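You operate a simulated robot arm through the tools that you are given. There is no shell and no other tool.

You are at the controls of a simulated robot arm. One attempt, no reset.

Task
Run both thread rings down their studs and back up; set each blue lever to its result.
Fine: GOOD if the ring goes down to the plate, HOLD if it jams on the way.

The check looks at the end state, three seconds after you hand in, the way a careful person would. Anything else that was tipped, shoved, dropped, spilled or broken makes it a failure.

Robot
A 6-joint arm with a two-finger parallel gripper, fixed in place. Base frame: the origin is at the foot of the arm, x ahead of it, y to its left, z up; the work surface is at about z = 0. Lengths are in cm, angles in rad, forces in N, time in s.
With the tool pointing down near the work surface it reaches from about 14 to 58 cm from the base axis. Its first joint turns from -1.152 to 1.152 rad. Payload 2.1 kg.
Tool frame: the origin (TCP) lies between the finger pads and is the grasp point; the fingertips stand 3 cm ahead of it; z points along the fingers, y is the line along which they close. Largest opening 9.4 cm; finger width 2.8, thickness 1; the body of the gripper, 5 by 9.6 cm, starts 5.5 cm behind the TCP.
Orientation is that of the tool frame in the base frame, as a unit quaternion [w, x, y, z]. With the fingers straight down and closing along the base's y, the tool's x points along the base's -x, its y along +y and its z along -z.

Tools
- The arm moves only by the tool play_rows. Its argument "steps" is a list of rows, each a list of 6 numbers: the shift along the tool's x, y, z in units of 30 mm (1.0 is 30 mm), then the turn, a rotation vector about the tool's x, y, z in units of 6 degrees (1.0 is 6 degrees). In form: [[dx, dy, dz, rx, ry, rz], ...]. A call has 1 to 20 rows; each row shifts and turns the commanded pose from where the row before left it, along the tool's axes as they then stand. "hand" is the gripper command, from -1 (shut) to 1 (fully open), values between in proportion, set as the call begins (left out, the last holds). A call with a number of a shift or a turn outside -1 to 1 is refused whole. A row lasts 0.2 s, in which the tool goes at most 5 cm and 0.15 rad; a call with a longer step from one row to the next is refused whole, and so is a gripper value outside its range. A pose out of reach is approached as far as the arm can. The call stops where the force on the tool passes 40 N (or 10 N more than at its start, if that is more) or the arm is blocked; 0.2 s more then pass. Each finger travels about 7.2 cm/s and halts on what it meets, pressing with about 30 N; the grip force reading is that of the motor and also rises with nothing between the fingers. The clock runs only during rows and for 0.2 s after the last one: add rows that do not move to give the fingers time. It gives the time, the measured TCP pose, the force on the tool (base axes), the opening and the grip force at its end, in the units of the frame above (readings bear some noise), with the torque about the TCP (base axes, N m) and any sound that the robot's microphone picked up, and new pictures: "pictures" is both (left out), scene, wrist or none.
- Cameras (640 x 400 px; columns grow to the right, rows downward): "scene" is fixed at [6, -37.28, 49.64]; the picture's right is [0.74, -0.67, 0.00], its down [-0.30, -0.33, -0.89] and it looks along [0.60, 0.66, -0.45] (base axes); focal length 338 px, centre (320, 200). "wrist" rides on the gripper at [7.6, 1.4, -10.3] in the tool frame; the picture's right is [-0.18, 0.98, 0.00], its down [-0.75, -0.14, -0.64] and it looks along [-0.63, -0.12, 0.77] (tool axes); focal length 243 px, centre (320, 200). There is no depth. A picture from a camera that has moved, and an enlarged one, comes with that camera's place and axes in the base frame and with its lens.
- close_up(camera, box): a new picture of the part [left, top, right, bottom] of that camera's present view, enlarged. It takes no simulated time.
- sign_off(): hands the job in; it is judged then, once.

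Nothing tells you positions but the pictures and the camera data. Unless the task says otherwise, let go and move clear before handing in.

The tools are called after ">>>" as name(argument=value, ...) on one line, values as JSON. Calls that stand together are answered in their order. play_rows: Moves the arm, as the interface text tells. Its arguments: {"type":"object","properties":{"steps":{"type":"array"},"hand":{"type":"number"},"pictures":{"type":"string","enum":["both","scene","wrist","none"]}},"required":["steps"]} The other tools are called the same way: close_up (camera, box) takes an enlarged picture of a part of a camera's view; sign_off () hands the job in.

At the start:

```text
clock: 0.0
tool_pos: [36.72, 3.78, 26.31]
tcp_rot: [0.001, 0.0, 1.0, 0.0]
contact_force: [0.5, -0.4, 0.4]
moment: [0.0, -0.01, -0.02]
finger_gap: 9.39
gripper_force: 0.0
```

scene: 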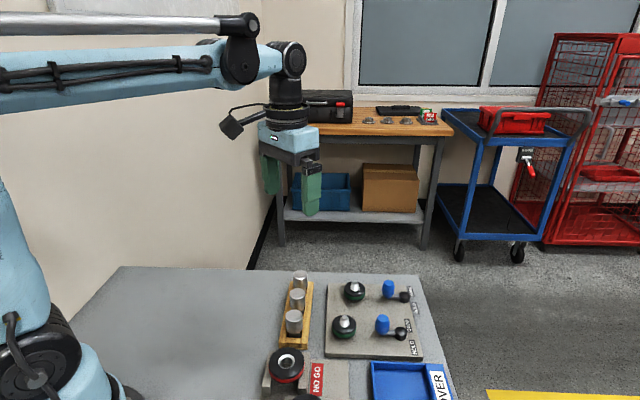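
wrist: 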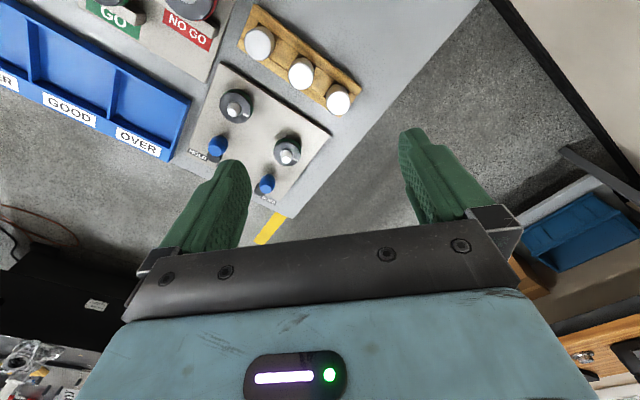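

I see a plate with two studs carrying thread rings and two blue levers, plus a rack of cylinders and a gauge station that belong to something else. I'll enlarge the views first to locate things.

>>> close_up(camera="scene", box=[300, 260, 460, 370])

>>> close_up(camera="wrist", box=[170, 60, 340, 220])

>>> close_up(camera="scene", box=[240, 250, 460, 400])

```text
3.64 times, centred on (380, 315) of scene
camera zoom: at [6.0, -37.28, 49.64], right [0.74, -0.67, 0.0], down [-0.3, -0.33, -0.89], along [0.6, 0.66, -0.45], focal length 1228 px, centre (102, -218)
```

zoom: 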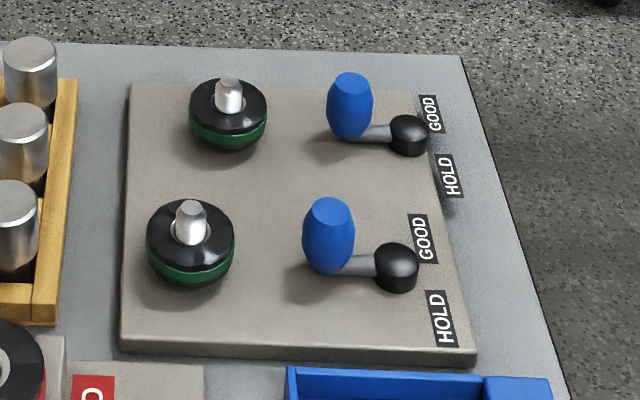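

```text
2.50 times, centred on (255, 140) of wrist
camera zoom: at [29.02, 5.19, 36.61], right [0.18, 0.98, 0.0], down [0.75, -0.14, 0.64], along [0.63, -0.12, -0.77], focal length 606 px, centre (482, 350)
```

zoom: 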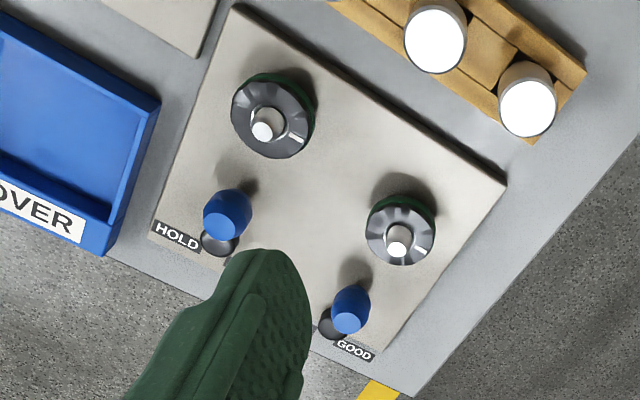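

```text
2.67 times, centred on (350, 325) of scene
camera zoom: at [6.0, -37.28, 49.64], right [0.74, -0.67, 0.0], down [-0.3, -0.33, -0.89], along [0.6, 0.66, -0.45], focal length 901 px, centre (240, -133)
```

zoom: 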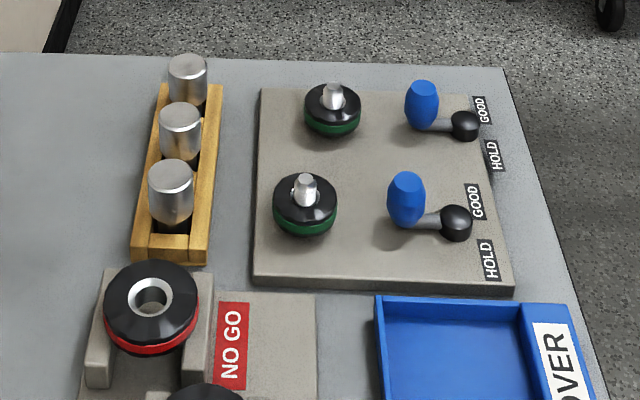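

The plate is turned about 45° with ring A near (38, -8), ring B near (46, -3) and levers near (43, -13) and (51, -8). I'll zoom tighter to see how the levers are built and which part pivots.

>>> close_up(camera="scene", box=[370, 305, 426, 360])

>>> close_up(camera="scene", box=[376, 272, 426, 322])

>>> close_up(camera="scene", box=[325, 272, 375, 345])

>>> close_up(camera="wrist", box=[210, 80, 310, 160])

```text
7.27 times, centred on (398, 332) of scene
camera zoom: at [6.0, -37.28, 49.64], right [0.74, -0.67, 0.0], down [-0.3, -0.33, -0.89], along [0.6, 0.66, -0.45], focal length 2457 px, centre (-247, -764)
```

zoom: 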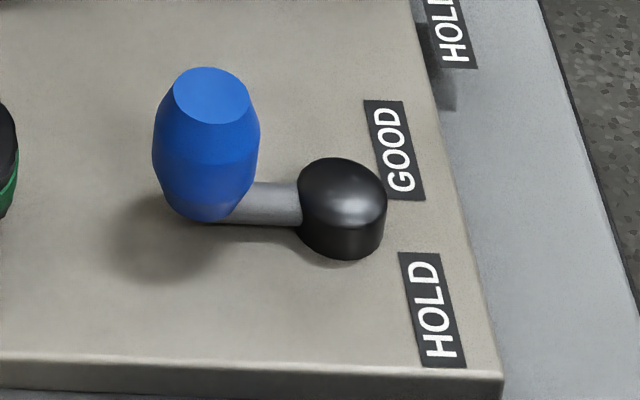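

```text
8.00 times, centred on (401, 297) of scene
camera zoom: at [6.0, -37.28, 49.64], right [0.74, -0.67, 0.0], down [-0.3, -0.33, -0.89], along [0.6, 0.66, -0.45], focal length 2703 px, centre (-328, -576)
```

zoom: 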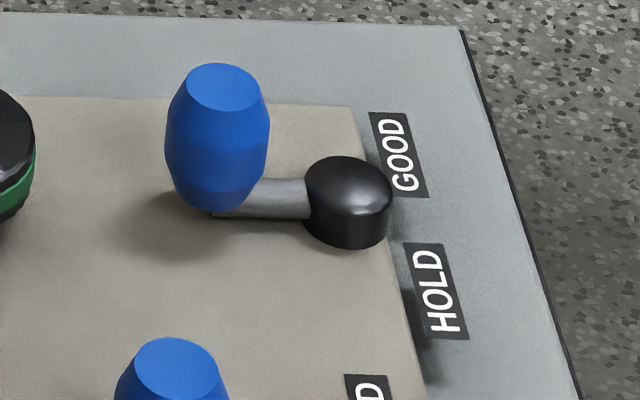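

```text
5.48 times, centred on (350, 308) of scene
camera zoom: at [6.0, -37.28, 49.64], right [0.74, -0.67, 0.0], down [-0.3, -0.33, -0.89], along [0.6, 0.66, -0.45], focal length 1851 px, centre (156, -394)
```

zoom: 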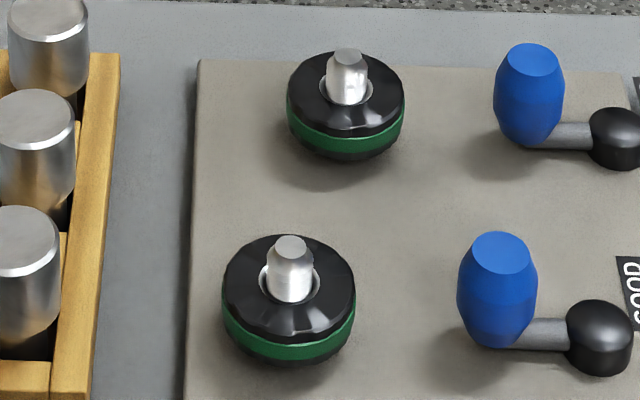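

```text
5.00 times, centred on (260, 120) of wrist
camera zoom: at [29.02, 5.19, 36.61], right [0.18, 0.98, 0.0], down [0.75, -0.14, 0.64], along [0.63, -0.12, -0.77], focal length 1213 px, centre (620, 600)
```

zoom: 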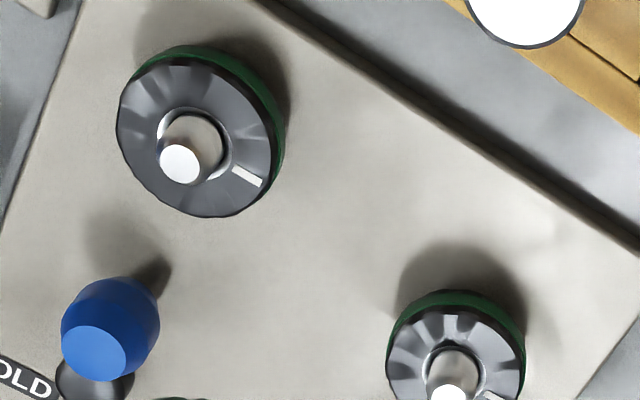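

The black hub sits on the plate and the blue handle floats on an arm, so the hub is the pivot, with GOOD to one side and HOLD to the other. I take ring A at about (38.2, -8.2) with its top near z=3, and will move above it to refine this.

>>> play_rows(steps=[[-0.1, -0.8, 0.6, 0, 0, 0], [-0.1, -0.8, 0.6, 0, 0, 0], [-0.1, -0.8, 0.6, 0, 0, 0], [-0.1, -0.8, 0.6, 0, 0, 0], [-0.1, -0.8, 0.6, 0, 0, 0], [0, 0, 0, 0, 0, 0]], hand=0.3, pictures="both")

```text
clock: 1.4
tool_pos: [38.13, -8.17, 17.47]
tcp_rot: [0.001, 0.0, 1.0, -0.001]
contact_force: [-0.4, 1.1, 0.1]
moment: [-0.02, 0.01, 0.0]
finger_gap: 6.09
gripper_force: 0.0
camera wrist: at [30.58, -6.84, 27.66], right [0.18, 0.98, 0.0], down [0.75, -0.14, 0.64], along [0.63, -0.12, -0.77], focal length 243 px, centre (320, 200)
```

scene: 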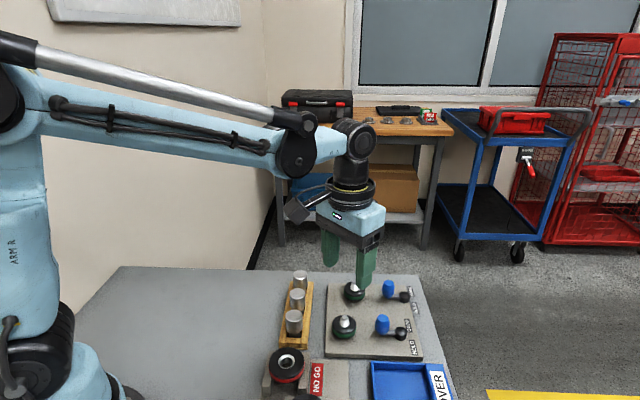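
wrist: 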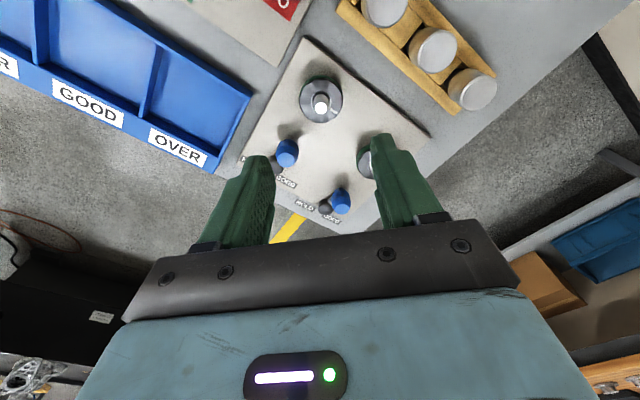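

The gripper is now above ring A. I'll zoom in to refine its centre and the plate height.

>>> close_up(camera="wrist", box=[270, 60, 370, 140])

>>> close_up(camera="wrist", box=[240, 130, 380, 230])

>>> close_up(camera="scene", box=[320, 300, 370, 350])

>>> close_up(camera="scene", box=[315, 315, 365, 365])

```text
5.00 times, centred on (320, 100) of wrist
camera zoom: at [30.58, -6.84, 27.66], right [0.18, 0.98, 0.0], down [0.75, -0.14, 0.64], along [0.63, -0.12, -0.77], focal length 1213 px, centre (320, 700)
```

zoom: 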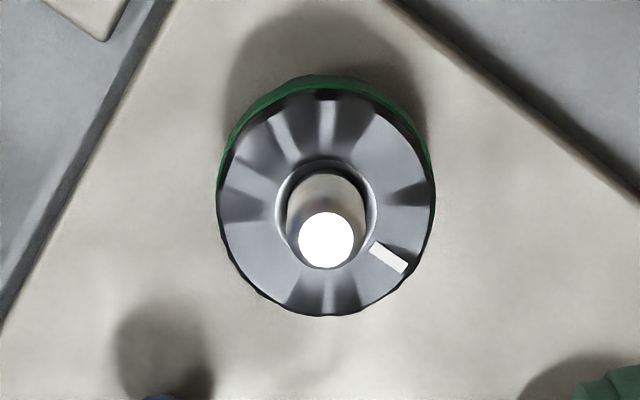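

```text
4.00 times, centred on (310, 180) of wrist
camera zoom: at [30.58, -6.84, 27.66], right [0.18, 0.98, 0.0], down [0.75, -0.14, 0.64], along [0.63, -0.12, -0.77], focal length 970 px, centre (360, 280)
```

zoom: 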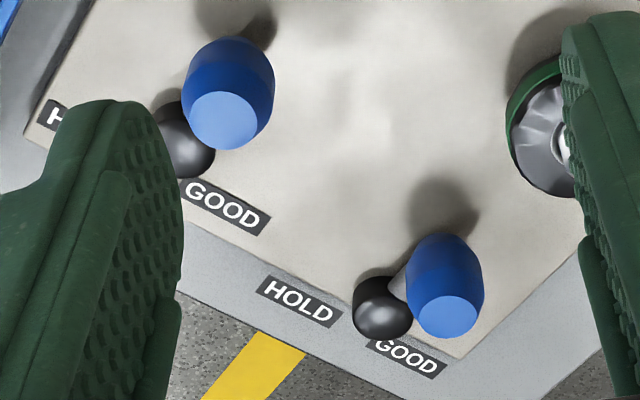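

```text
8.00 times, centred on (345, 325) of scene
camera zoom: at [6.0, -37.28, 49.64], right [0.74, -0.67, 0.0], down [-0.3, -0.33, -0.89], along [0.6, 0.66, -0.45], focal length 2703 px, centre (120, -800)
```

zoom: 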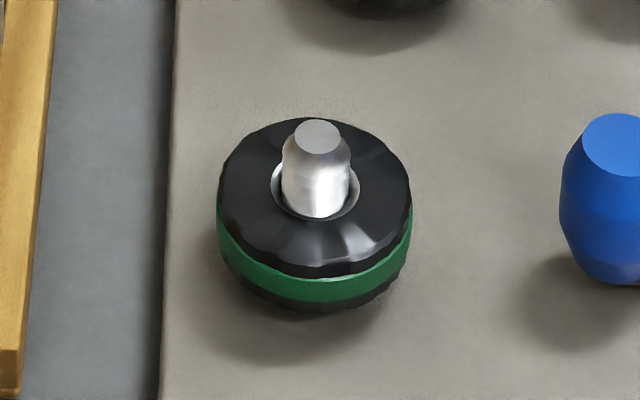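

```text
8.00 times, centred on (340, 340) of scene
camera zoom: at [6.0, -37.28, 49.64], right [0.74, -0.67, 0.0], down [-0.3, -0.33, -0.89], along [0.6, 0.66, -0.45], focal length 2703 px, centre (160, -920)
```

zoom: 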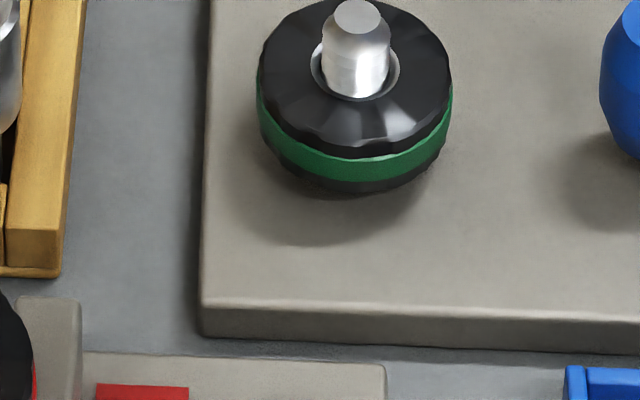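

Ring A: centre about (38.25, -8.13), 4.2 cm across, spanning z≈2.1–3.2, with the plate top at about 1.05. Before lowering I'll find out how far the wrist can turn counter-clockwise, while still up high.

>>> play_rows(steps=[[0, 0, 0, 0, 0, -1], [0, 0, 0, 0, 0, -1], [0, 0, 0, 0, 0, -1], [0, 0, 0, 0, 0, -1], [0, 0, 0, 0, 0, -1], [0, 0, 0, 0, 0, -1], [0, 0, 0, 0, 0, -1], [0, 0, 0, 0, 0, -1], [0, 0, 0, 0, 0, -1], [0, 0, 0, 0, 0, -1], [0, 0, 0, 0, 0, -1], [0, 0, 0, 0, 0, -1], [0, 0, 0, 0, 0, -1], [0, 0, 0, 0, 0, -1], [0, 0, 0, 0, 0, -1], [0, 0, 0, 0, 0, -1], [0, 0, 0, 0, 0, -1], [0, 0, 0, 0, 0, -1], [0, 0, 0, 0, 0, -1], [0, 0, 0, 0, 0, -1]], pictures="none")

```text
clock: 5.6
tool_pos: [38.08, -8.14, 17.25]
tcp_rot: [0.0, 0.867, -0.499, 0.001]
contact_force: [0.5, -0.7, 0.4]
moment: [0.0, 0.01, -0.01]
finger_gap: 6.08
gripper_force: 0.1
```

It turned the full 120° freely; I'll continue to find the limit.

>>> play_rows(steps=[[0, 0, 0, 0, 0, -1], [0, 0, 0, 0, 0, -1], [0, 0, 0, 0, 0, -1], [0, 0, 0, 0, 0, -1], [0, 0, 0, 0, 0, -1], [0, 0, 0, 0, 0, -1], [0, 0, 0, 0, 0, -1], [0, 0, 0, 0, 0, -1], [0, 0, 0, 0, 0, -1], [0, 0, 0, 0, 0, -1], [0, 0, 0, 0, 0, -1], [0, 0, 0, 0, 0, -1], [0, 0, 0, 0, 0, -1], [0, 0, 0, 0, 0, -1], [0, 0, 0, 0, 0, -1], [0, 0, 0, 0, 0, -1], [0, 0, 0, 0, 0, -1], [0, 0, 0, 0, 0, -1], [0, 0, 0, 0, 0, -1], [0, 0, 0, 0, 0, -1]], pictures="none")

```text
clock: 9.8
tool_pos: [16.98, 33.64, 17.38]
tcp_rot: [0.009, 0.882, 0.471, 0.007]
contact_force: [0.3, -0.2, 0.2]
moment: [-0.01, -0.02, 0.02]
finger_gap: 6.1
gripper_force: 0.0
out of reach, approached as far as the arm can: row 7, 8, 9, 10, 11, 12, 13, 14, 15, 16, 17, 18, 19, 20
```

The wrist limit is near -160° (the arm swung aside trying to hold the orientation, still at safe height). I'll turn back to -150° so it returns over ring A.

>>> play_rows(steps=[[0, 0, 0, 0, 0, 1], [0, 0, 0, 0, 0, 1], [0, 0, 0, 0, 0, 1], [0, 0, 0, 0, 0, 1], [0, 0, 0, 0, 0, 1], [0, 0, 0, 0, 0, 1], [0, 0, 0, 0, 0, 1], [0, 0, 0, 0, 0, 1], [0, 0, 0, 0, 0, 1], [0, 0, 0, 0, 0, 1], [0, 0, 0, 0, 0, 1], [0, 0, 0, 0, 0, 1], [0, 0, 0, 0, 0, 1], [0, 0, 0, 0, 0, 1], [0, 0, 0, 0, 0, 1], [0, 0, 0, 0, 0, 0]], pictures="both")

```text
clock: 13.2
tool_pos: [17.17, 33.58, 17.31]
tcp_rot: [0.002, 0.956, -0.293, 0.011]
contact_force: [0.1, -0.3, 0.3]
moment: [0.0, -0.02, 0.0]
finger_gap: 6.11
gripper_force: 0.2
camera wrist: at [22.45, 28.09, 27.79], right [-0.7, -0.71, -0.01], down [-0.56, 0.55, 0.62], along [-0.44, 0.44, -0.78], focal length 243 px, centre (320, 200)
```

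scene: 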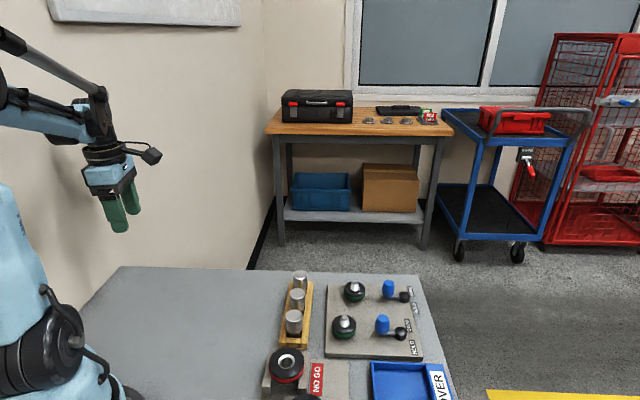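
wrist: 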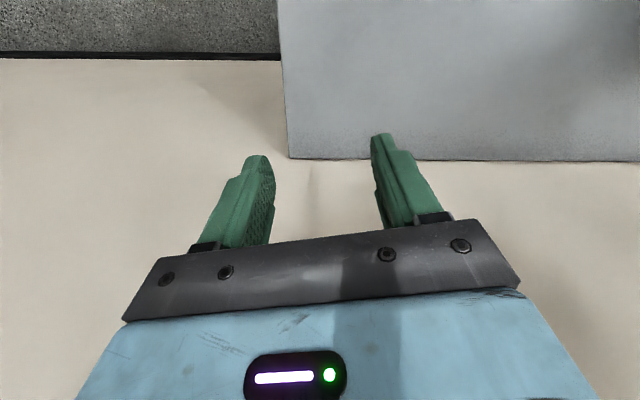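

After going out of reach, the commanded pose was kept at the swung-aside position with a slight tilt. I'll bring the tool back over ring A in a straight line at this height and correct the tilt there.

>>> play_rows(steps=[[0, 0, 0, -0.025, -0.213, 0], [0.848, 0.476, 0, 0, 0, 0], [0.848, 0.476, 0, 0, 0, 0], [0.848, 0.476, 0, 0, 0, 0], [0.848, 0.476, 0, 0, 0, 0], [0.848, 0.476, 0, 0, 0, 0], [0.848, 0.476, 0, 0, 0, 0], [0.848, 0.476, 0, 0, 0, 0], [0.848, 0.476, 0, 0, 0, 0], [0.848, 0.476, 0, 0, 0, 0], [0.848, 0.476, 0, 0, 0, 0], [0.848, 0.476, 0, 0, 0, 0], [0.848, 0.476, 0, 0, 0, 0], [0.848, 0.476, 0, 0, 0, 0], [0.848, 0.476, 0, 0, 0, 0], [0.848, 0.476, 0, 0, 0, 0], [0.848, 0.476, 0, 0, 0, 0], [0, 0, 0, 0, 0, 0], [0, 0, 0, 0, 0, 0]], pictures="both")

```text
clock: 17.2
tool_pos: [38.07, -8.21, 17.36]
tcp_rot: [0.001, 0.957, -0.291, 0.0]
contact_force: [0.5, 0.4, 1.1]
moment: [0.01, -0.02, -0.02]
finger_gap: 6.12
gripper_force: 0.2
camera wrist: at [43.64, -13.78, 27.66], right [-0.7, -0.71, 0.0], down [-0.55, 0.54, 0.64], along [-0.46, 0.45, -0.77], focal length 243 px, centre (320, 200)
```

scene: 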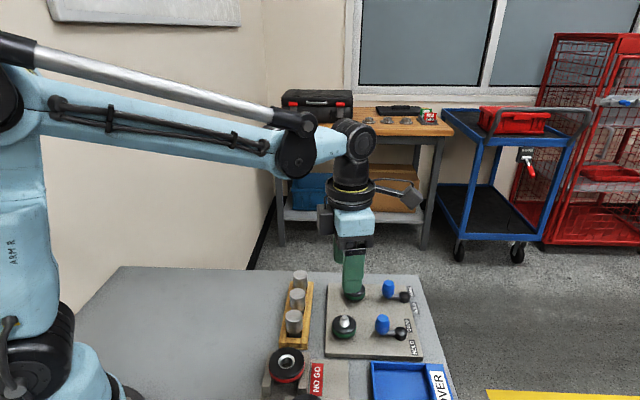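
wrist: 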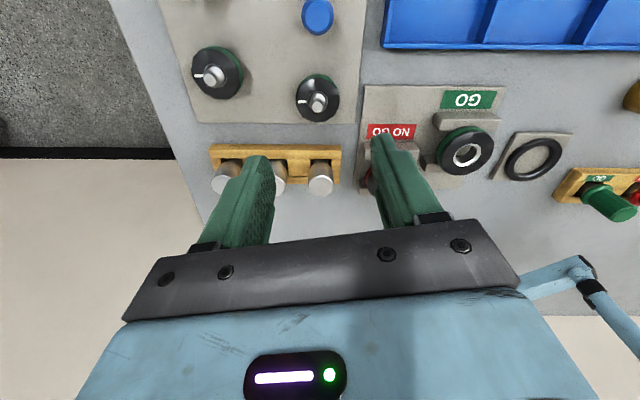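

Back over ring A at the -146° orientation with the tilt removed. I'll check ring A's centre from this opposite viewpoint before descending.

>>> close_up(camera="wrist", box=[270, 60, 370, 140])

>>> close_up(camera="wrist", box=[170, 30, 370, 155])

```text
5.00 times, centred on (320, 100) of wrist
camera zoom: at [43.64, -13.78, 27.66], right [-0.7, -0.71, 0.0], down [-0.55, 0.54, 0.64], along [-0.46, 0.45, -0.77], focal length 1213 px, centre (320, 700)
```

zoom: 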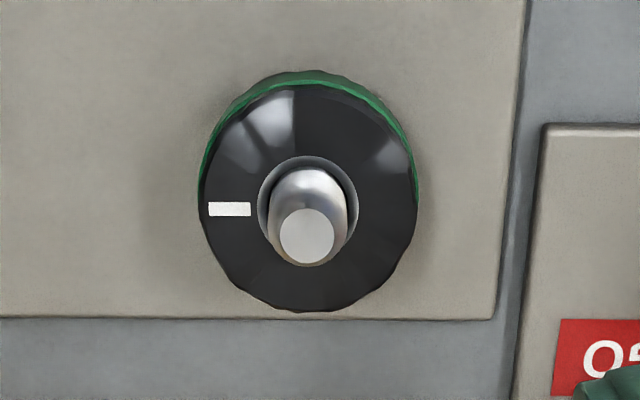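

```text
3.20 times, centred on (270, 92) of wrist
camera zoom: at [43.64, -13.78, 27.66], right [-0.7, -0.71, 0.0], down [-0.55, 0.54, 0.64], along [-0.46, 0.45, -0.77], focal length 776 px, centre (480, 544)
```

zoom: 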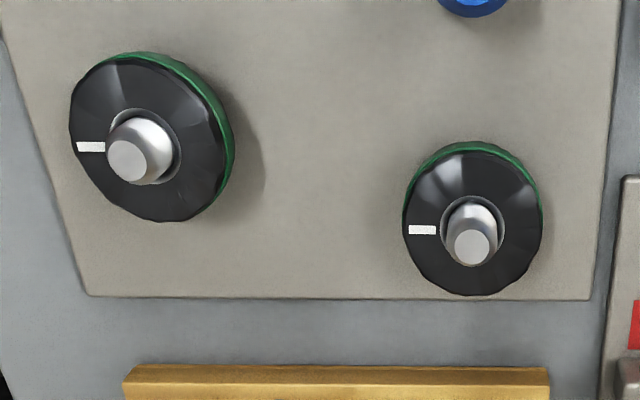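

Ring A centre is about (38.28, -8.20) with its white mark pointing roughly along +45°. I'll lower the open fingers around it to a TCP height of about 5.2.

>>> play_rows(steps=[[0.055, -0.037, 0.8, 0, 0, 0], [0, 0, 0.8, 0, 0, 0], [0, 0, 0.8, 0, 0, 0], [0, 0, 0.8, 0, 0, 0], [0, 0, 0.8, 0, 0, 0], [0, 0, 0, 0, 0, 0], [0, 0, 0, 0, 0, 0]], pictures="both")

```text
clock: 18.8
tool_pos: [38.2, -8.08, 5.36]
tcp_rot: [0.0, 0.957, -0.291, 0.001]
contact_force: [0.4, 0.3, 0.5]
moment: [0.0, -0.03, -0.02]
finger_gap: 6.13
gripper_force: 0.1
camera wrist: at [43.81, -13.72, 15.58], right [-0.7, -0.71, 0.0], down [-0.55, 0.54, 0.64], along [-0.46, 0.45, -0.77], focal length 243 px, centre (320, 200)
```

scene: 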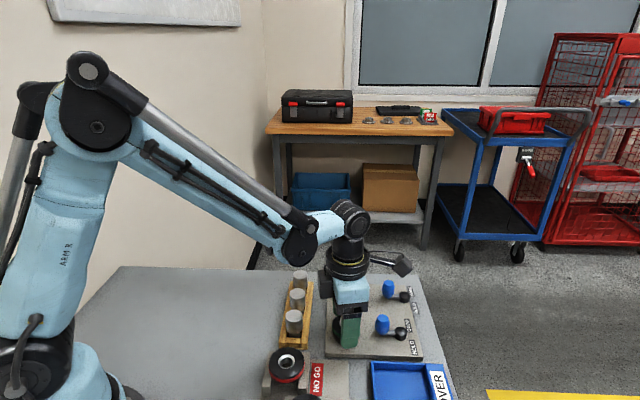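
wrist: 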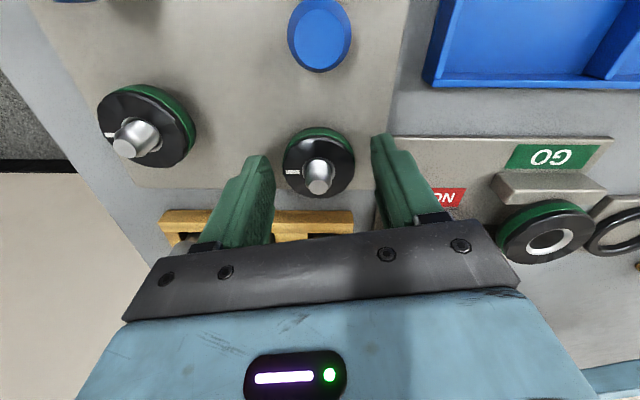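

The fingers straddle ring A cleanly. Now I close on it.

>>> play_rows(steps=[[0, 0, 0, 0, 0, 0], [0, 0, 0, 0, 0, 0], [0, 0, 0, 0, 0, 0]], hand=-1, pictures="wrist")

```text
clock: 19.6
tool_pos: [38.33, -8.14, 5.36]
tcp_rot: [-0.001, 0.957, -0.292, 0.001]
contact_force: [6.5, 8.7, -2.8]
moment: [0.06, -0.23, -0.07]
finger_gap: 4.12
gripper_force: 44.6
camera wrist: at [43.84, -13.66, 15.59], right [-0.7, -0.71, 0.0], down [-0.55, 0.54, 0.64], along [-0.46, 0.45, -0.77], focal length 243 px, centre (320, 200)
```

wrist: 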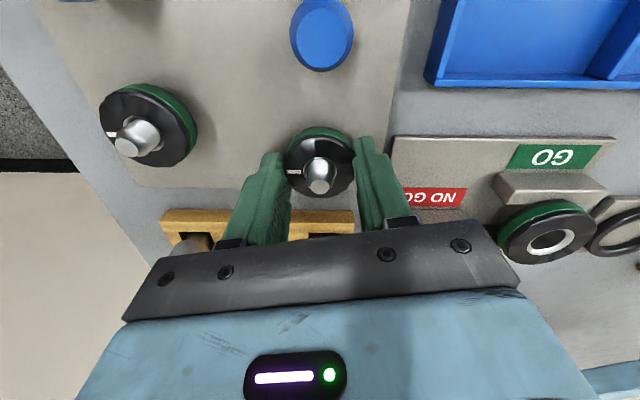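

I have a grip on ring A at 4.12 cm with a small sideways load. I'll ease that offset and turn clockwise 60°, watching the force for the thread pitch.

>>> play_rows(steps=[[0, -0.03, 0, 0, 0, 0], [0, 0, 0, 0, 0, 0.5], [0, 0, 0, 0, 0, 1], [0, 0, 0, 0, 0, 1], [0, 0, 0, 0, 0, 1], [0, 0, 0, 0, 0, 1], [0, 0, 0, 0, 0, 1], [0, 0, 0, 0, 0, 1], [0, 0, 0, 0, 0, 1], [0, 0, 0, 0, 0, 1], [0, 0, 0, 0, 0, 1], [0, 0, 0, 0, 0, 0.5], [0, 0, 0, 0, 0, 0]], pictures="wrist")

```text
clock: 22.4
tool_pos: [38.28, -8.03, 5.3]
tcp_rot: [-0.001, -0.682, 0.732, -0.001]
contact_force: [-7.0, -7.9, -28.1]
moment: [-0.5, 0.18, 0.04]
finger_gap: 4.1
gripper_force: 44.8
camera wrist: at [36.37, -15.69, 15.65], right [-0.97, 0.25, 0.0], down [0.19, 0.74, 0.64], along [0.16, 0.62, -0.77], focal length 243 px, centre (320, 200)
```

wrist: 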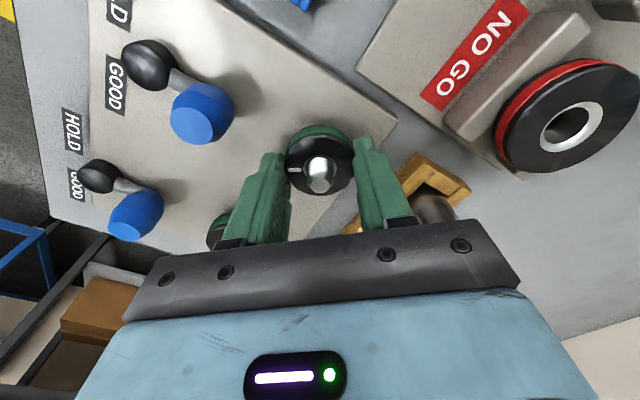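

The ring turns with the fingers and pulls the tool down (about 28 N), so clockwise is down. I'll ease down a little to measure how far it moved.

>>> play_rows(steps=[[0, 0, 0.02, 0, 0, 0], [0, 0, 0, 0, 0, 0]], pictures="none")

```text
clock: 23.0
tool_pos: [38.36, -8.06, 5.35]
tcp_rot: [0.0, -0.682, 0.731, 0.0]
contact_force: [-12.2, -10.9, -9.4]
moment: [-0.26, 0.27, 0.05]
finger_gap: 4.11
gripper_force: 45.6
```

The ring drops about 0.8 mm per 60° (roughly 5 mm per turn). I'll centre the grip and continue turning with a matching descent.

>>> play_rows(steps=[[0.0118, 0.011, 0.008, 0, 0, 0], [0, 0, 0.0027, 0, 0, 1], [0, 0, 0.0027, 0, 0, 1], [0, 0, 0.0027, 0, 0, 1], [0, 0, 0.0027, 0, 0, 1], [0, 0, 0.0027, 0, 0, 1], [0, 0, 0.0027, 0, 0, 1], [0, 0, 0.0027, 0, 0, 1], [0, 0, 0.0027, 0, 0, 1], [0, 0, 0.0027, 0, 0, 1], [0, 0, 0.0027, 0, 0, 1], [0, 0, 0, 0, 0, 0]], pictures="wrist")

```text
clock: 25.6
tool_pos: [38.31, -8.08, 5.22]
tcp_rot: [0.0, -0.225, 0.974, 0.0]
contact_force: [-15.2, -0.5, -27.1]
moment: [0.06, 0.14, 0.03]
finger_gap: 4.1
gripper_force: 45.6
camera wrist: at [30.84, -10.26, 15.44], right [-0.27, 0.96, 0.0], down [0.74, 0.2, 0.64], along [0.62, 0.17, -0.77], focal length 243 px, centre (320, 200)
```

wrist: 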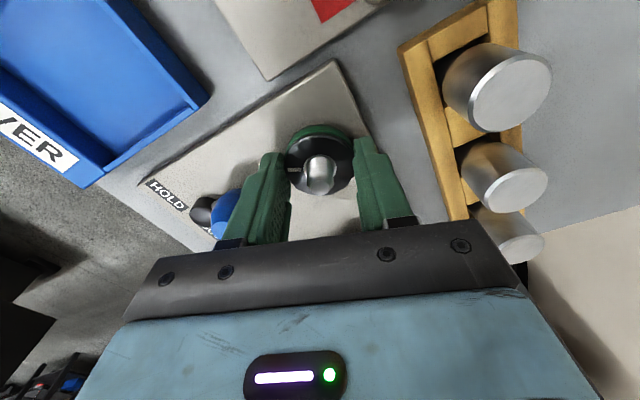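

The ring drops faster than I followed (about 27 N pulling down again). I'll relieve it and take a reading.

>>> play_rows(steps=[[0.0135, 0.0065, 0.027, 0, 0, 0], [0, 0, 0, 0, 0, 0]], pictures="none")

>>> close_up(camera="wrist", box=[270, 110, 370, 210])

>>> close_up(camera="scene", box=[315, 300, 375, 350])

```text
clock: 26.2
tool_pos: [38.27, -8.07, 5.2]
tcp_rot: [-0.001, -0.226, 0.974, 0.0]
contact_force: [-7.9, -0.9, -9.7]
moment: [-0.21, 1.13, 0.02]
finger_gap: 4.1
gripper_force: 44.8
```

```text
4.00 times, centred on (320, 160) of wrist
camera zoom: at [30.83, -10.25, 15.41], right [-0.27, 0.96, 0.0], down [0.74, 0.2, 0.64], along [0.62, 0.17, -0.77], focal length 970 px, centre (320, 360)
```

zoom: 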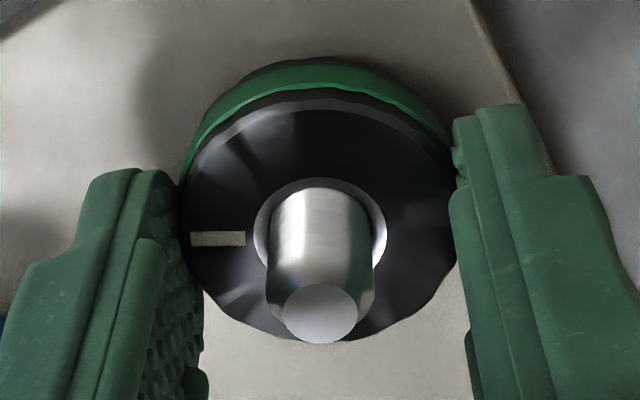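

```text
8.00 times, centred on (345, 325) of scene
camera zoom: at [6.0, -37.28, 49.63], right [0.74, -0.67, 0.0], down [-0.3, -0.33, -0.89], along [0.6, 0.66, -0.45], focal length 2703 px, centre (120, -800)
```

zoom: 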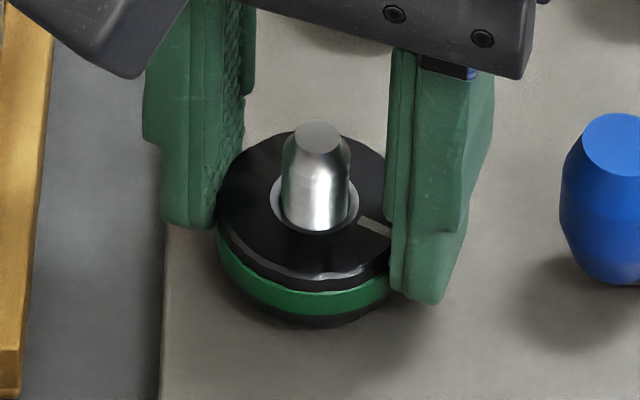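

The ring has dropped about 3 mm in 120°, so the pitch is close to 1 cm per turn. I'll continue in step with that.

>>> play_rows(steps=[[0.006, 0.002, 0.01, 0, 0, 0], [0, 0, 0.0054, 0, 0, 1], [0, 0, 0.0054, 0, 0, 1], [0, 0, 0.0054, 0, 0, 1], [0, 0, 0.0054, 0, 0, 1], [0, 0, 0.0054, 0, 0, 1], [0, 0, 0.0054, 0, 0, 1], [0, 0, 0.0054, 0, 0, 1], [0, 0, 0.0054, 0, 0, 1], [0, 0, 0.0054, 0, 0, 1], [0, 0, 0.0054, 0, 0, 1], [0, 0, 0, 0, 0, 0]], pictures="none")

>>> close_up(camera="scene", box=[315, 300, 375, 350])

>>> close_up(camera="wrist", box=[270, 110, 370, 210])

```text
clock: 28.8
tool_pos: [38.35, -8.01, 4.87]
tcp_rot: [0.0, 0.292, 0.956, 0.0]
contact_force: [5.4, 3.3, 3.1]
moment: [-0.59, -1.05, -0.04]
finger_gap: 4.1
gripper_force: 44.8
```

```text
8.00 times, centred on (345, 325) of scene
camera zoom: at [6.0, -37.28, 49.64], right [0.74, -0.67, 0.0], down [-0.3, -0.33, -0.89], along [0.6, 0.66, -0.45], focal length 2703 px, centre (120, -800)
```

zoom: 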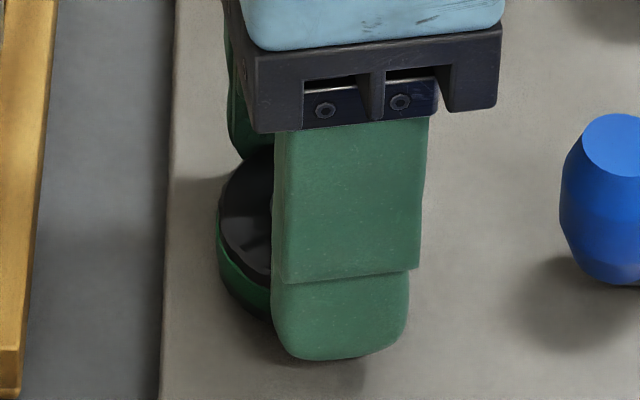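

```text
4.00 times, centred on (320, 160) of wrist
camera zoom: at [32.76, -2.74, 15.14], right [0.7, 0.71, 0.0], down [0.54, -0.54, 0.64], along [0.46, -0.45, -0.77], focal length 970 px, centre (320, 360)
```

zoom: 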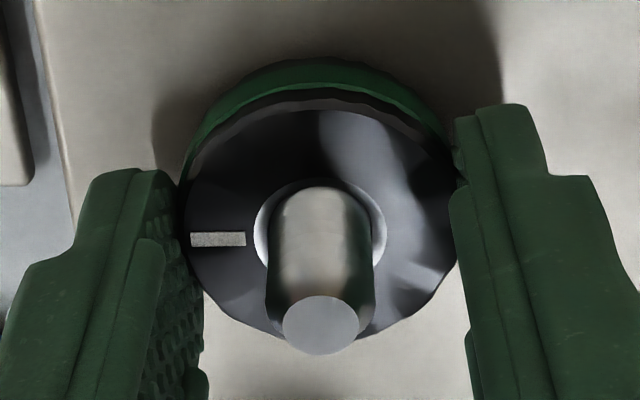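

Half a turn done, ring down about 4.6 mm with low torque about the stud axis. Continuing.

>>> play_rows(steps=[[0, 0, 0.0051, 0, 0, 1], [0, 0, 0.0051, 0, 0, 1], [0, 0, 0.0051, 0, 0, 1], [0, 0, 0.0051, 0, 0, 1], [0, 0, 0.0051, 0, 0, 1], [0, 0, 0.0051, 0, 0, 1], [0, 0, 0.0051, 0, 0, 1], [0, 0, 0.0051, 0, 0, 1], [0, 0, 0.0051, 0, 0, 1], [0, 0, 0.0051, 0, 0, 1], [0, 0, 0, 0, 0, 0]], pictures="none")

>>> close_up(camera="wrist", box=[270, 110, 370, 210])

```text
clock: 31.2
tool_pos: [38.35, -8.13, 4.56]
tcp_rot: [0.0, 0.732, 0.681, 0.001]
contact_force: [12.1, 1.4, 5.0]
moment: [0.25, -0.29, 0.53]
finger_gap: 4.12
gripper_force: 45.3
```

```text
4.00 times, centred on (320, 160) of wrist
camera zoom: at [40.24, -0.71, 14.96], right [0.97, -0.25, 0.0], down [-0.2, -0.74, 0.64], along [-0.16, -0.62, -0.77], focal length 970 px, centre (320, 360)
```

zoom: 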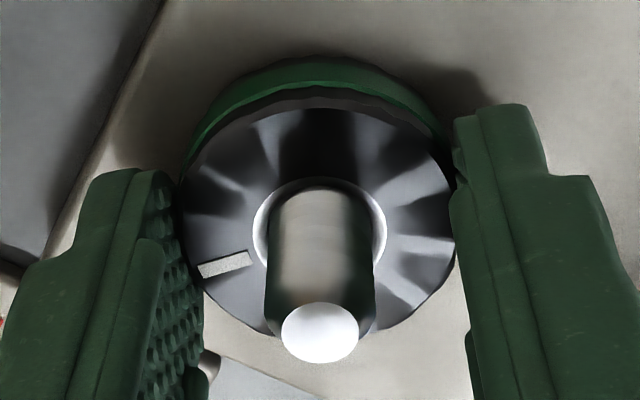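

The white mark has slipped about 12° relative to the fingers and torque about the stud rose to 0.5 N·m, so the ring met something after about 227°. I'll look at whether it is on the plate or jammed above it.

>>> close_up(camera="scene", box=[315, 300, 375, 350])

>>> close_up(camera="wrist", box=[290, 110, 350, 160])

```text
8.00 times, centred on (345, 325) of scene
camera zoom: at [6.0, -37.28, 49.64], right [0.74, -0.67, 0.0], down [-0.3, -0.33, -0.89], along [0.6, 0.66, -0.45], focal length 2703 px, centre (120, -800)
```

zoom: 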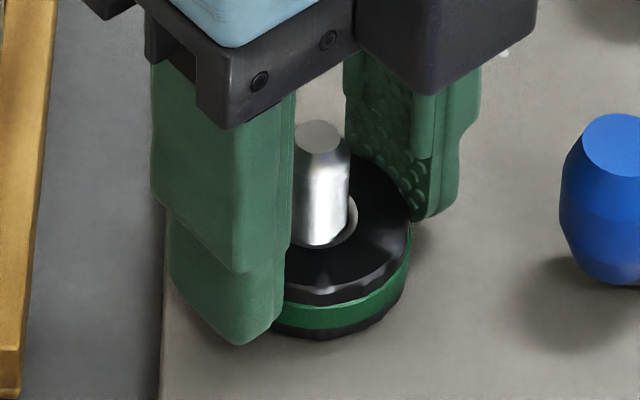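

```text
8.00 times, centred on (320, 135) of wrist
camera zoom: at [40.24, -0.71, 14.96], right [0.97, -0.25, 0.0], down [-0.2, -0.74, 0.64], along [-0.16, -0.62, -0.77], focal length 1941 px, centre (320, 720)
```

zoom: 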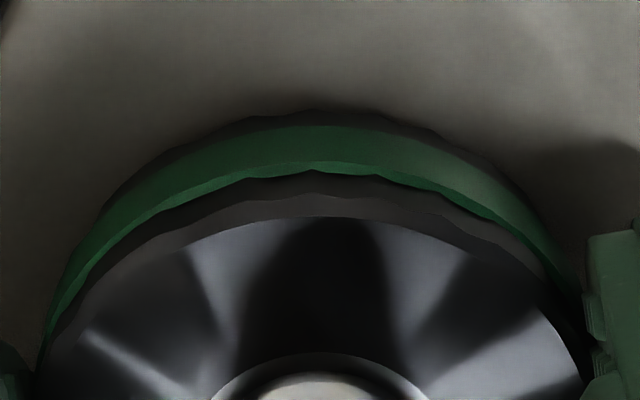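

By the scene picture the ring's underside is now near z≈1.2, close to the plate's ~1.05, so I need a clear view to decide. I'll release and lift the gripper straight up to inspect the gap.

>>> play_rows(steps=[[0, 0, 0, 0, 0, 0], [0, 0, 0, 0, 0, 0], [0, 0, -0.5, 0, 0, 0], [0, 0, -0.8, 0, 0, 0], [0, 0, -0.8, 0, 0, 0], [0, 0, 0, 0, 0, 0]], hand=0.3, pictures="both")

>>> close_up(camera="scene", box=[315, 305, 375, 350])

>>> close_up(camera="wrist", box=[270, 80, 370, 180])

```text
clock: 32.6
tool_pos: [38.23, -8.08, 11.12]
tcp_rot: [0.001, 0.731, 0.682, 0.0]
contact_force: [0.4, 0.2, 0.3]
moment: [0.05, 0.01, -0.05]
finger_gap: 6.13
gripper_force: 0.0
camera wrist: at [40.14, -0.69, 21.3], right [0.97, -0.25, 0.0], down [-0.19, -0.74, 0.64], along [-0.16, -0.62, -0.77], focal length 243 px, centre (320, 200)
```

scene: 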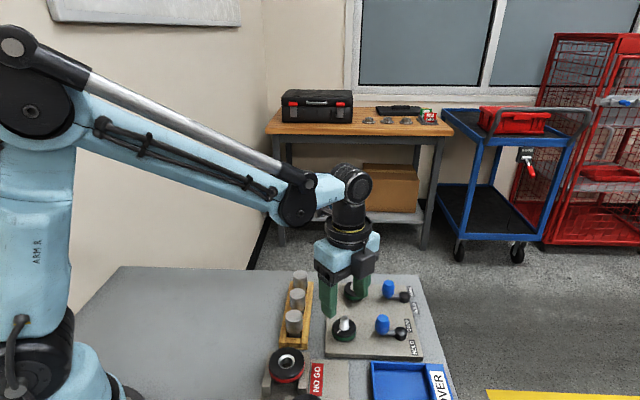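
wrist: 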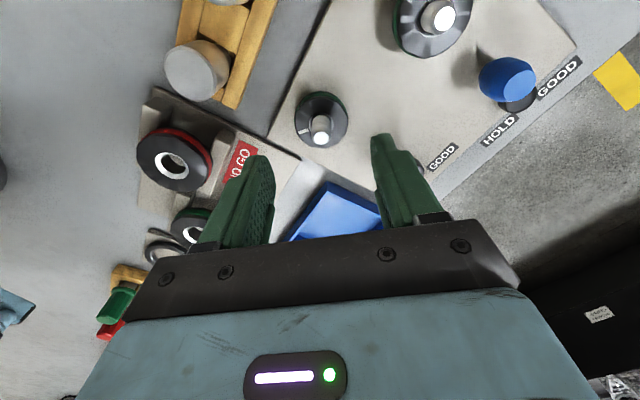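

```text
8.89 times, centred on (345, 328) of scene
camera zoom: at [6.0, -37.28, 49.64], right [0.74, -0.67, 0.0], down [-0.3, -0.33, -0.89], along [0.6, 0.66, -0.45], focal length 3003 px, centre (98, -933)
```

zoom: 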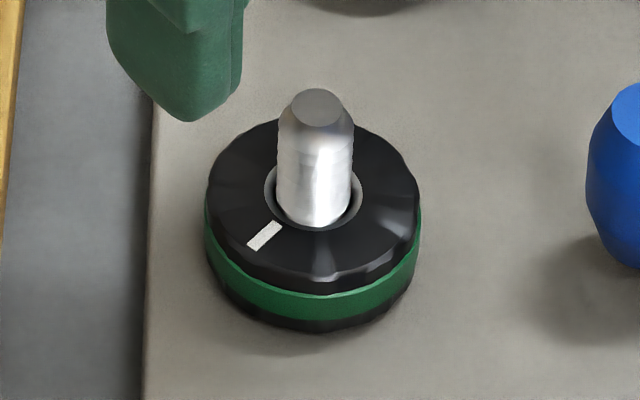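

```text
4.00 times, centred on (320, 130) of wrist
camera zoom: at [40.14, -0.69, 21.3], right [0.97, -0.25, 0.0], down [-0.19, -0.74, 0.64], along [-0.16, -0.62, -0.77], focal length 970 px, centre (320, 480)
```

zoom: 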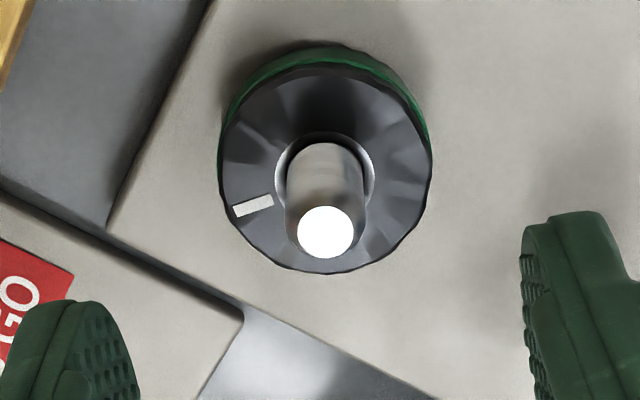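

Ring A came down about 7–8 mm and its mark shows it stopped at roughly 227° of turn. I'll zoom much tighter on the ring's lower edge and the plate edge to judge the remaining gap.

>>> close_up(camera="scene", box=[328, 328, 358, 348])

>>> close_up(camera="scene", box=[318, 340, 348, 362])

>>> close_up(camera="wrist", box=[290, 85, 350, 125])

```text
16.00 times, centred on (343, 338) of scene
camera zoom: at [6.0, -37.28, 49.64], right [0.74, -0.67, 0.0], down [-0.3, -0.33, -0.89], along [0.6, 0.66, -0.45], focal length 5406 px, centre (-48, -2008)
```

zoom: 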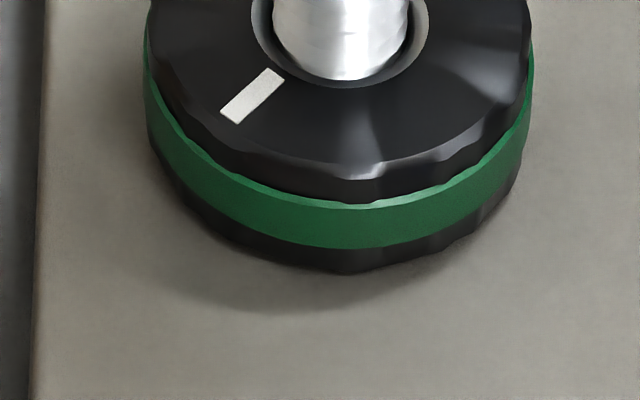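

```text
16.00 times, centred on (333, 351) of scene
camera zoom: at [6.0, -37.28, 49.64], right [0.74, -0.67, 0.0], down [-0.3, -0.33, -0.89], along [0.6, 0.66, -0.45], focal length 5406 px, centre (112, -2216)
```

zoom: 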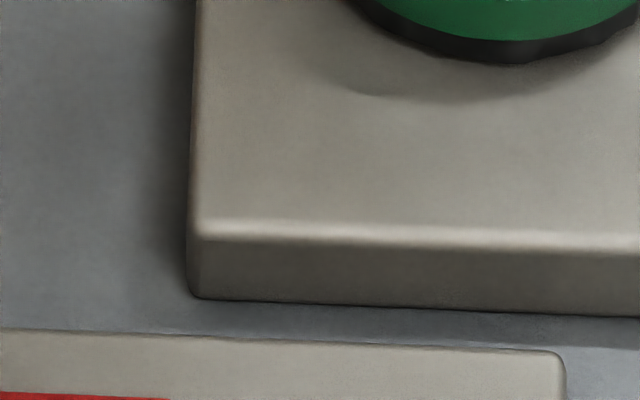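

```text
10.00 times, centred on (320, 105) of wrist
camera zoom: at [40.14, -0.69, 21.3], right [0.97, -0.25, 0.0], down [-0.19, -0.74, 0.64], along [-0.16, -0.62, -0.77], focal length 2426 px, centre (320, 1150)
```

zoom: 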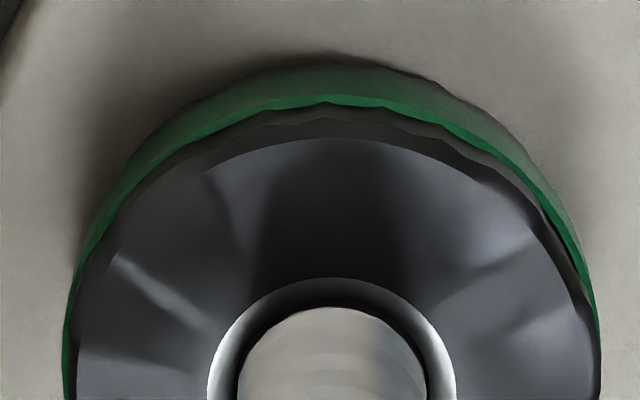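

The shadow under ring A suggests a gap may still remain, but the scene angle is too steep to be sure. I'll raise the tool and swing the wrist around to look at the ring from a low angle on the -y side.

>>> play_rows(steps=[[0, 0, -0.7, 0, 0, -1], [0, 0, -0.7, 0, 0, -1], [0, 0, -0.7, 0, 0, -1], [0, 0, 0, 0, 0, -1], [0, 0, 0, 0, 0, -1], [0, 0, 0, 0, 0, -1], [0, 0, 0, 0, 0, -1], [0, 0, 0, 0, 0, -1], [0, 0, 0, 0, 0, -1], [0, 0, 0, 0, 0, -1], [0, 0, 0, 0, 0, -1], [0, 0, 0, 0, 0, -1], [0, 0, 0, 0, 0, -1], [0, 0, 0, 0, 0, -1], [0, 0, 0, 0, 0, -1], [0, 0, 0, 0, 0, -1], [0, 0, 0, 0, 0, -1], [0, 0, 0, 0, 0, -1], [0, 0, 0, 0, 0, -1], [0, 0, 0, 0, 0, -1]], pictures="none")

>>> play_rows(steps=[[0, 0, 0, 0, 0, -1], [0, 0, 0, 0, 0, -1], [0, 0, 0, 0, 0, -1], [0, 0, 0, 0, 0, -1], [0, 0, 0, 0, 0, -1], [0, 0, 0, 0, 0, -1], [0, 0, 0, 0, 0, -1], [0, 0, 0, 0, 0, -1], [0, 0, 0, 0, 0, -1], [0, 0, 0, 0, 0, -1], [0, 0, 0, 0, 0, -0.7], [0, 0, 0, 0, 0, 0]], pictures="both")

```text
clock: 36.8
tool_pos: [38.32, -8.11, 17.21]
tcp_rot: [0.002, -0.227, 0.974, 0.0]
contact_force: [-0.3, -0.3, -0.4]
moment: [-0.01, -0.03, 0.01]
finger_gap: 6.12
gripper_force: 0.0
```

```text
clock: 39.4
tool_pos: [38.29, -8.13, 17.33]
tcp_rot: [-0.001, 0.709, -0.705, 0.0]
contact_force: [0.6, 0.5, 0.9]
moment: [0.05, -0.01, 0.03]
finger_gap: 6.12
gripper_force: 0.2
camera wrist: at [36.87, -15.85, 27.56], right [-0.98, 0.18, 0.0], down [0.14, 0.75, 0.64], along [0.12, 0.63, -0.77], focal length 243 px, centre (320, 200)
```

scene: 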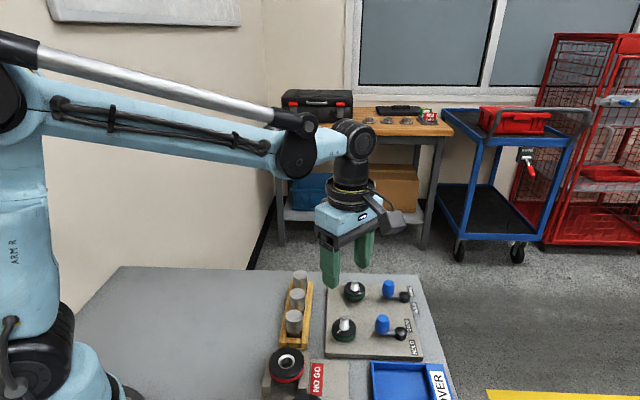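
wrist: 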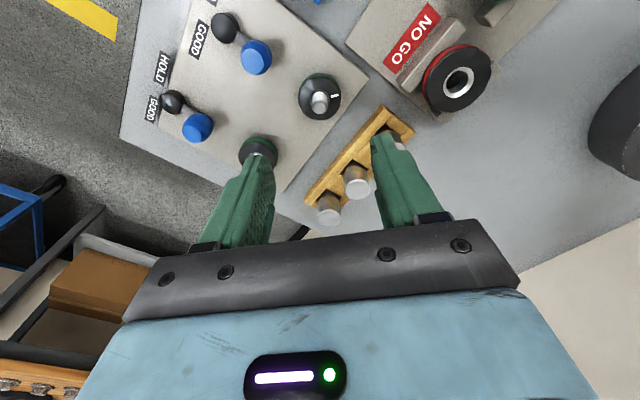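

At θ≈-90° the camera faces +y. I'll back off to about (38, -27) at this height, then tilt the tool 30° so the camera looks at the rings from a shallow angle.

>>> play_rows(steps=[[0.8, 0, 0, 0, 0, 0], [0.8, 0, 0, 0, 0, 0], [0.8, 0, 0, 0, 0, 0], [0.8, 0, 0, 0, 0, 0], [0.8, 0, 0, 0, 0, 0], [0.8, 0, 0, 0, 0, 0], [0.8, 0, 0, 0, 0, 0], [0.8, 0, 0, 0, 0, 0], [0, 0, 0, 0, -1, 0], [0, 0, 0, 0, -1, 0], [0, 0, 0, 0, -1, 0], [0, 0, 0, 0, -1, 0], [0, 0, 0, 0, -1, 0], [0, 0, 0, 0, 0, 0]], pictures="both")

```text
clock: 42.4
tool_pos: [38.47, -27.31, 17.28]
tcp_rot: [-0.184, 0.684, -0.682, -0.183]
contact_force: [0.1, 0.9, 0.7]
moment: [-0.05, 0.01, 0.0]
finger_gap: 6.11
gripper_force: 0.1
camera wrist: at [36.97, -39.14, 22.36], right [-0.98, 0.15, 0.09], down [0.14, 0.33, 0.93], along [0.11, 0.93, -0.35], focal length 243 px, centre (320, 200)
```

scene: 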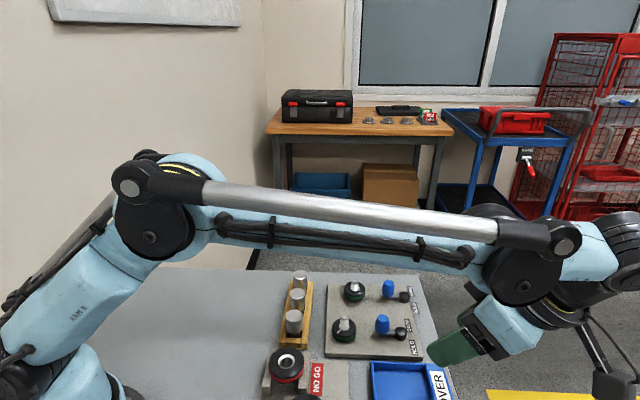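
wrist: 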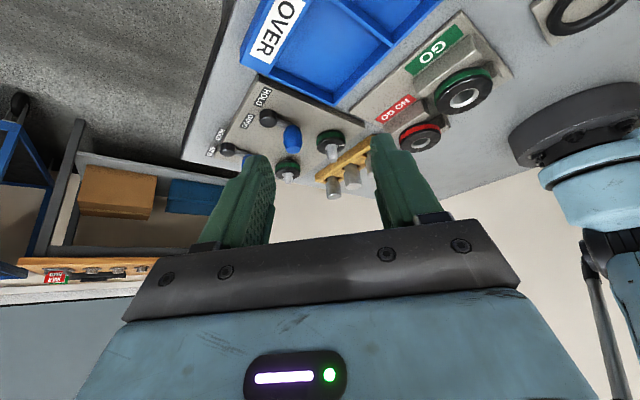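

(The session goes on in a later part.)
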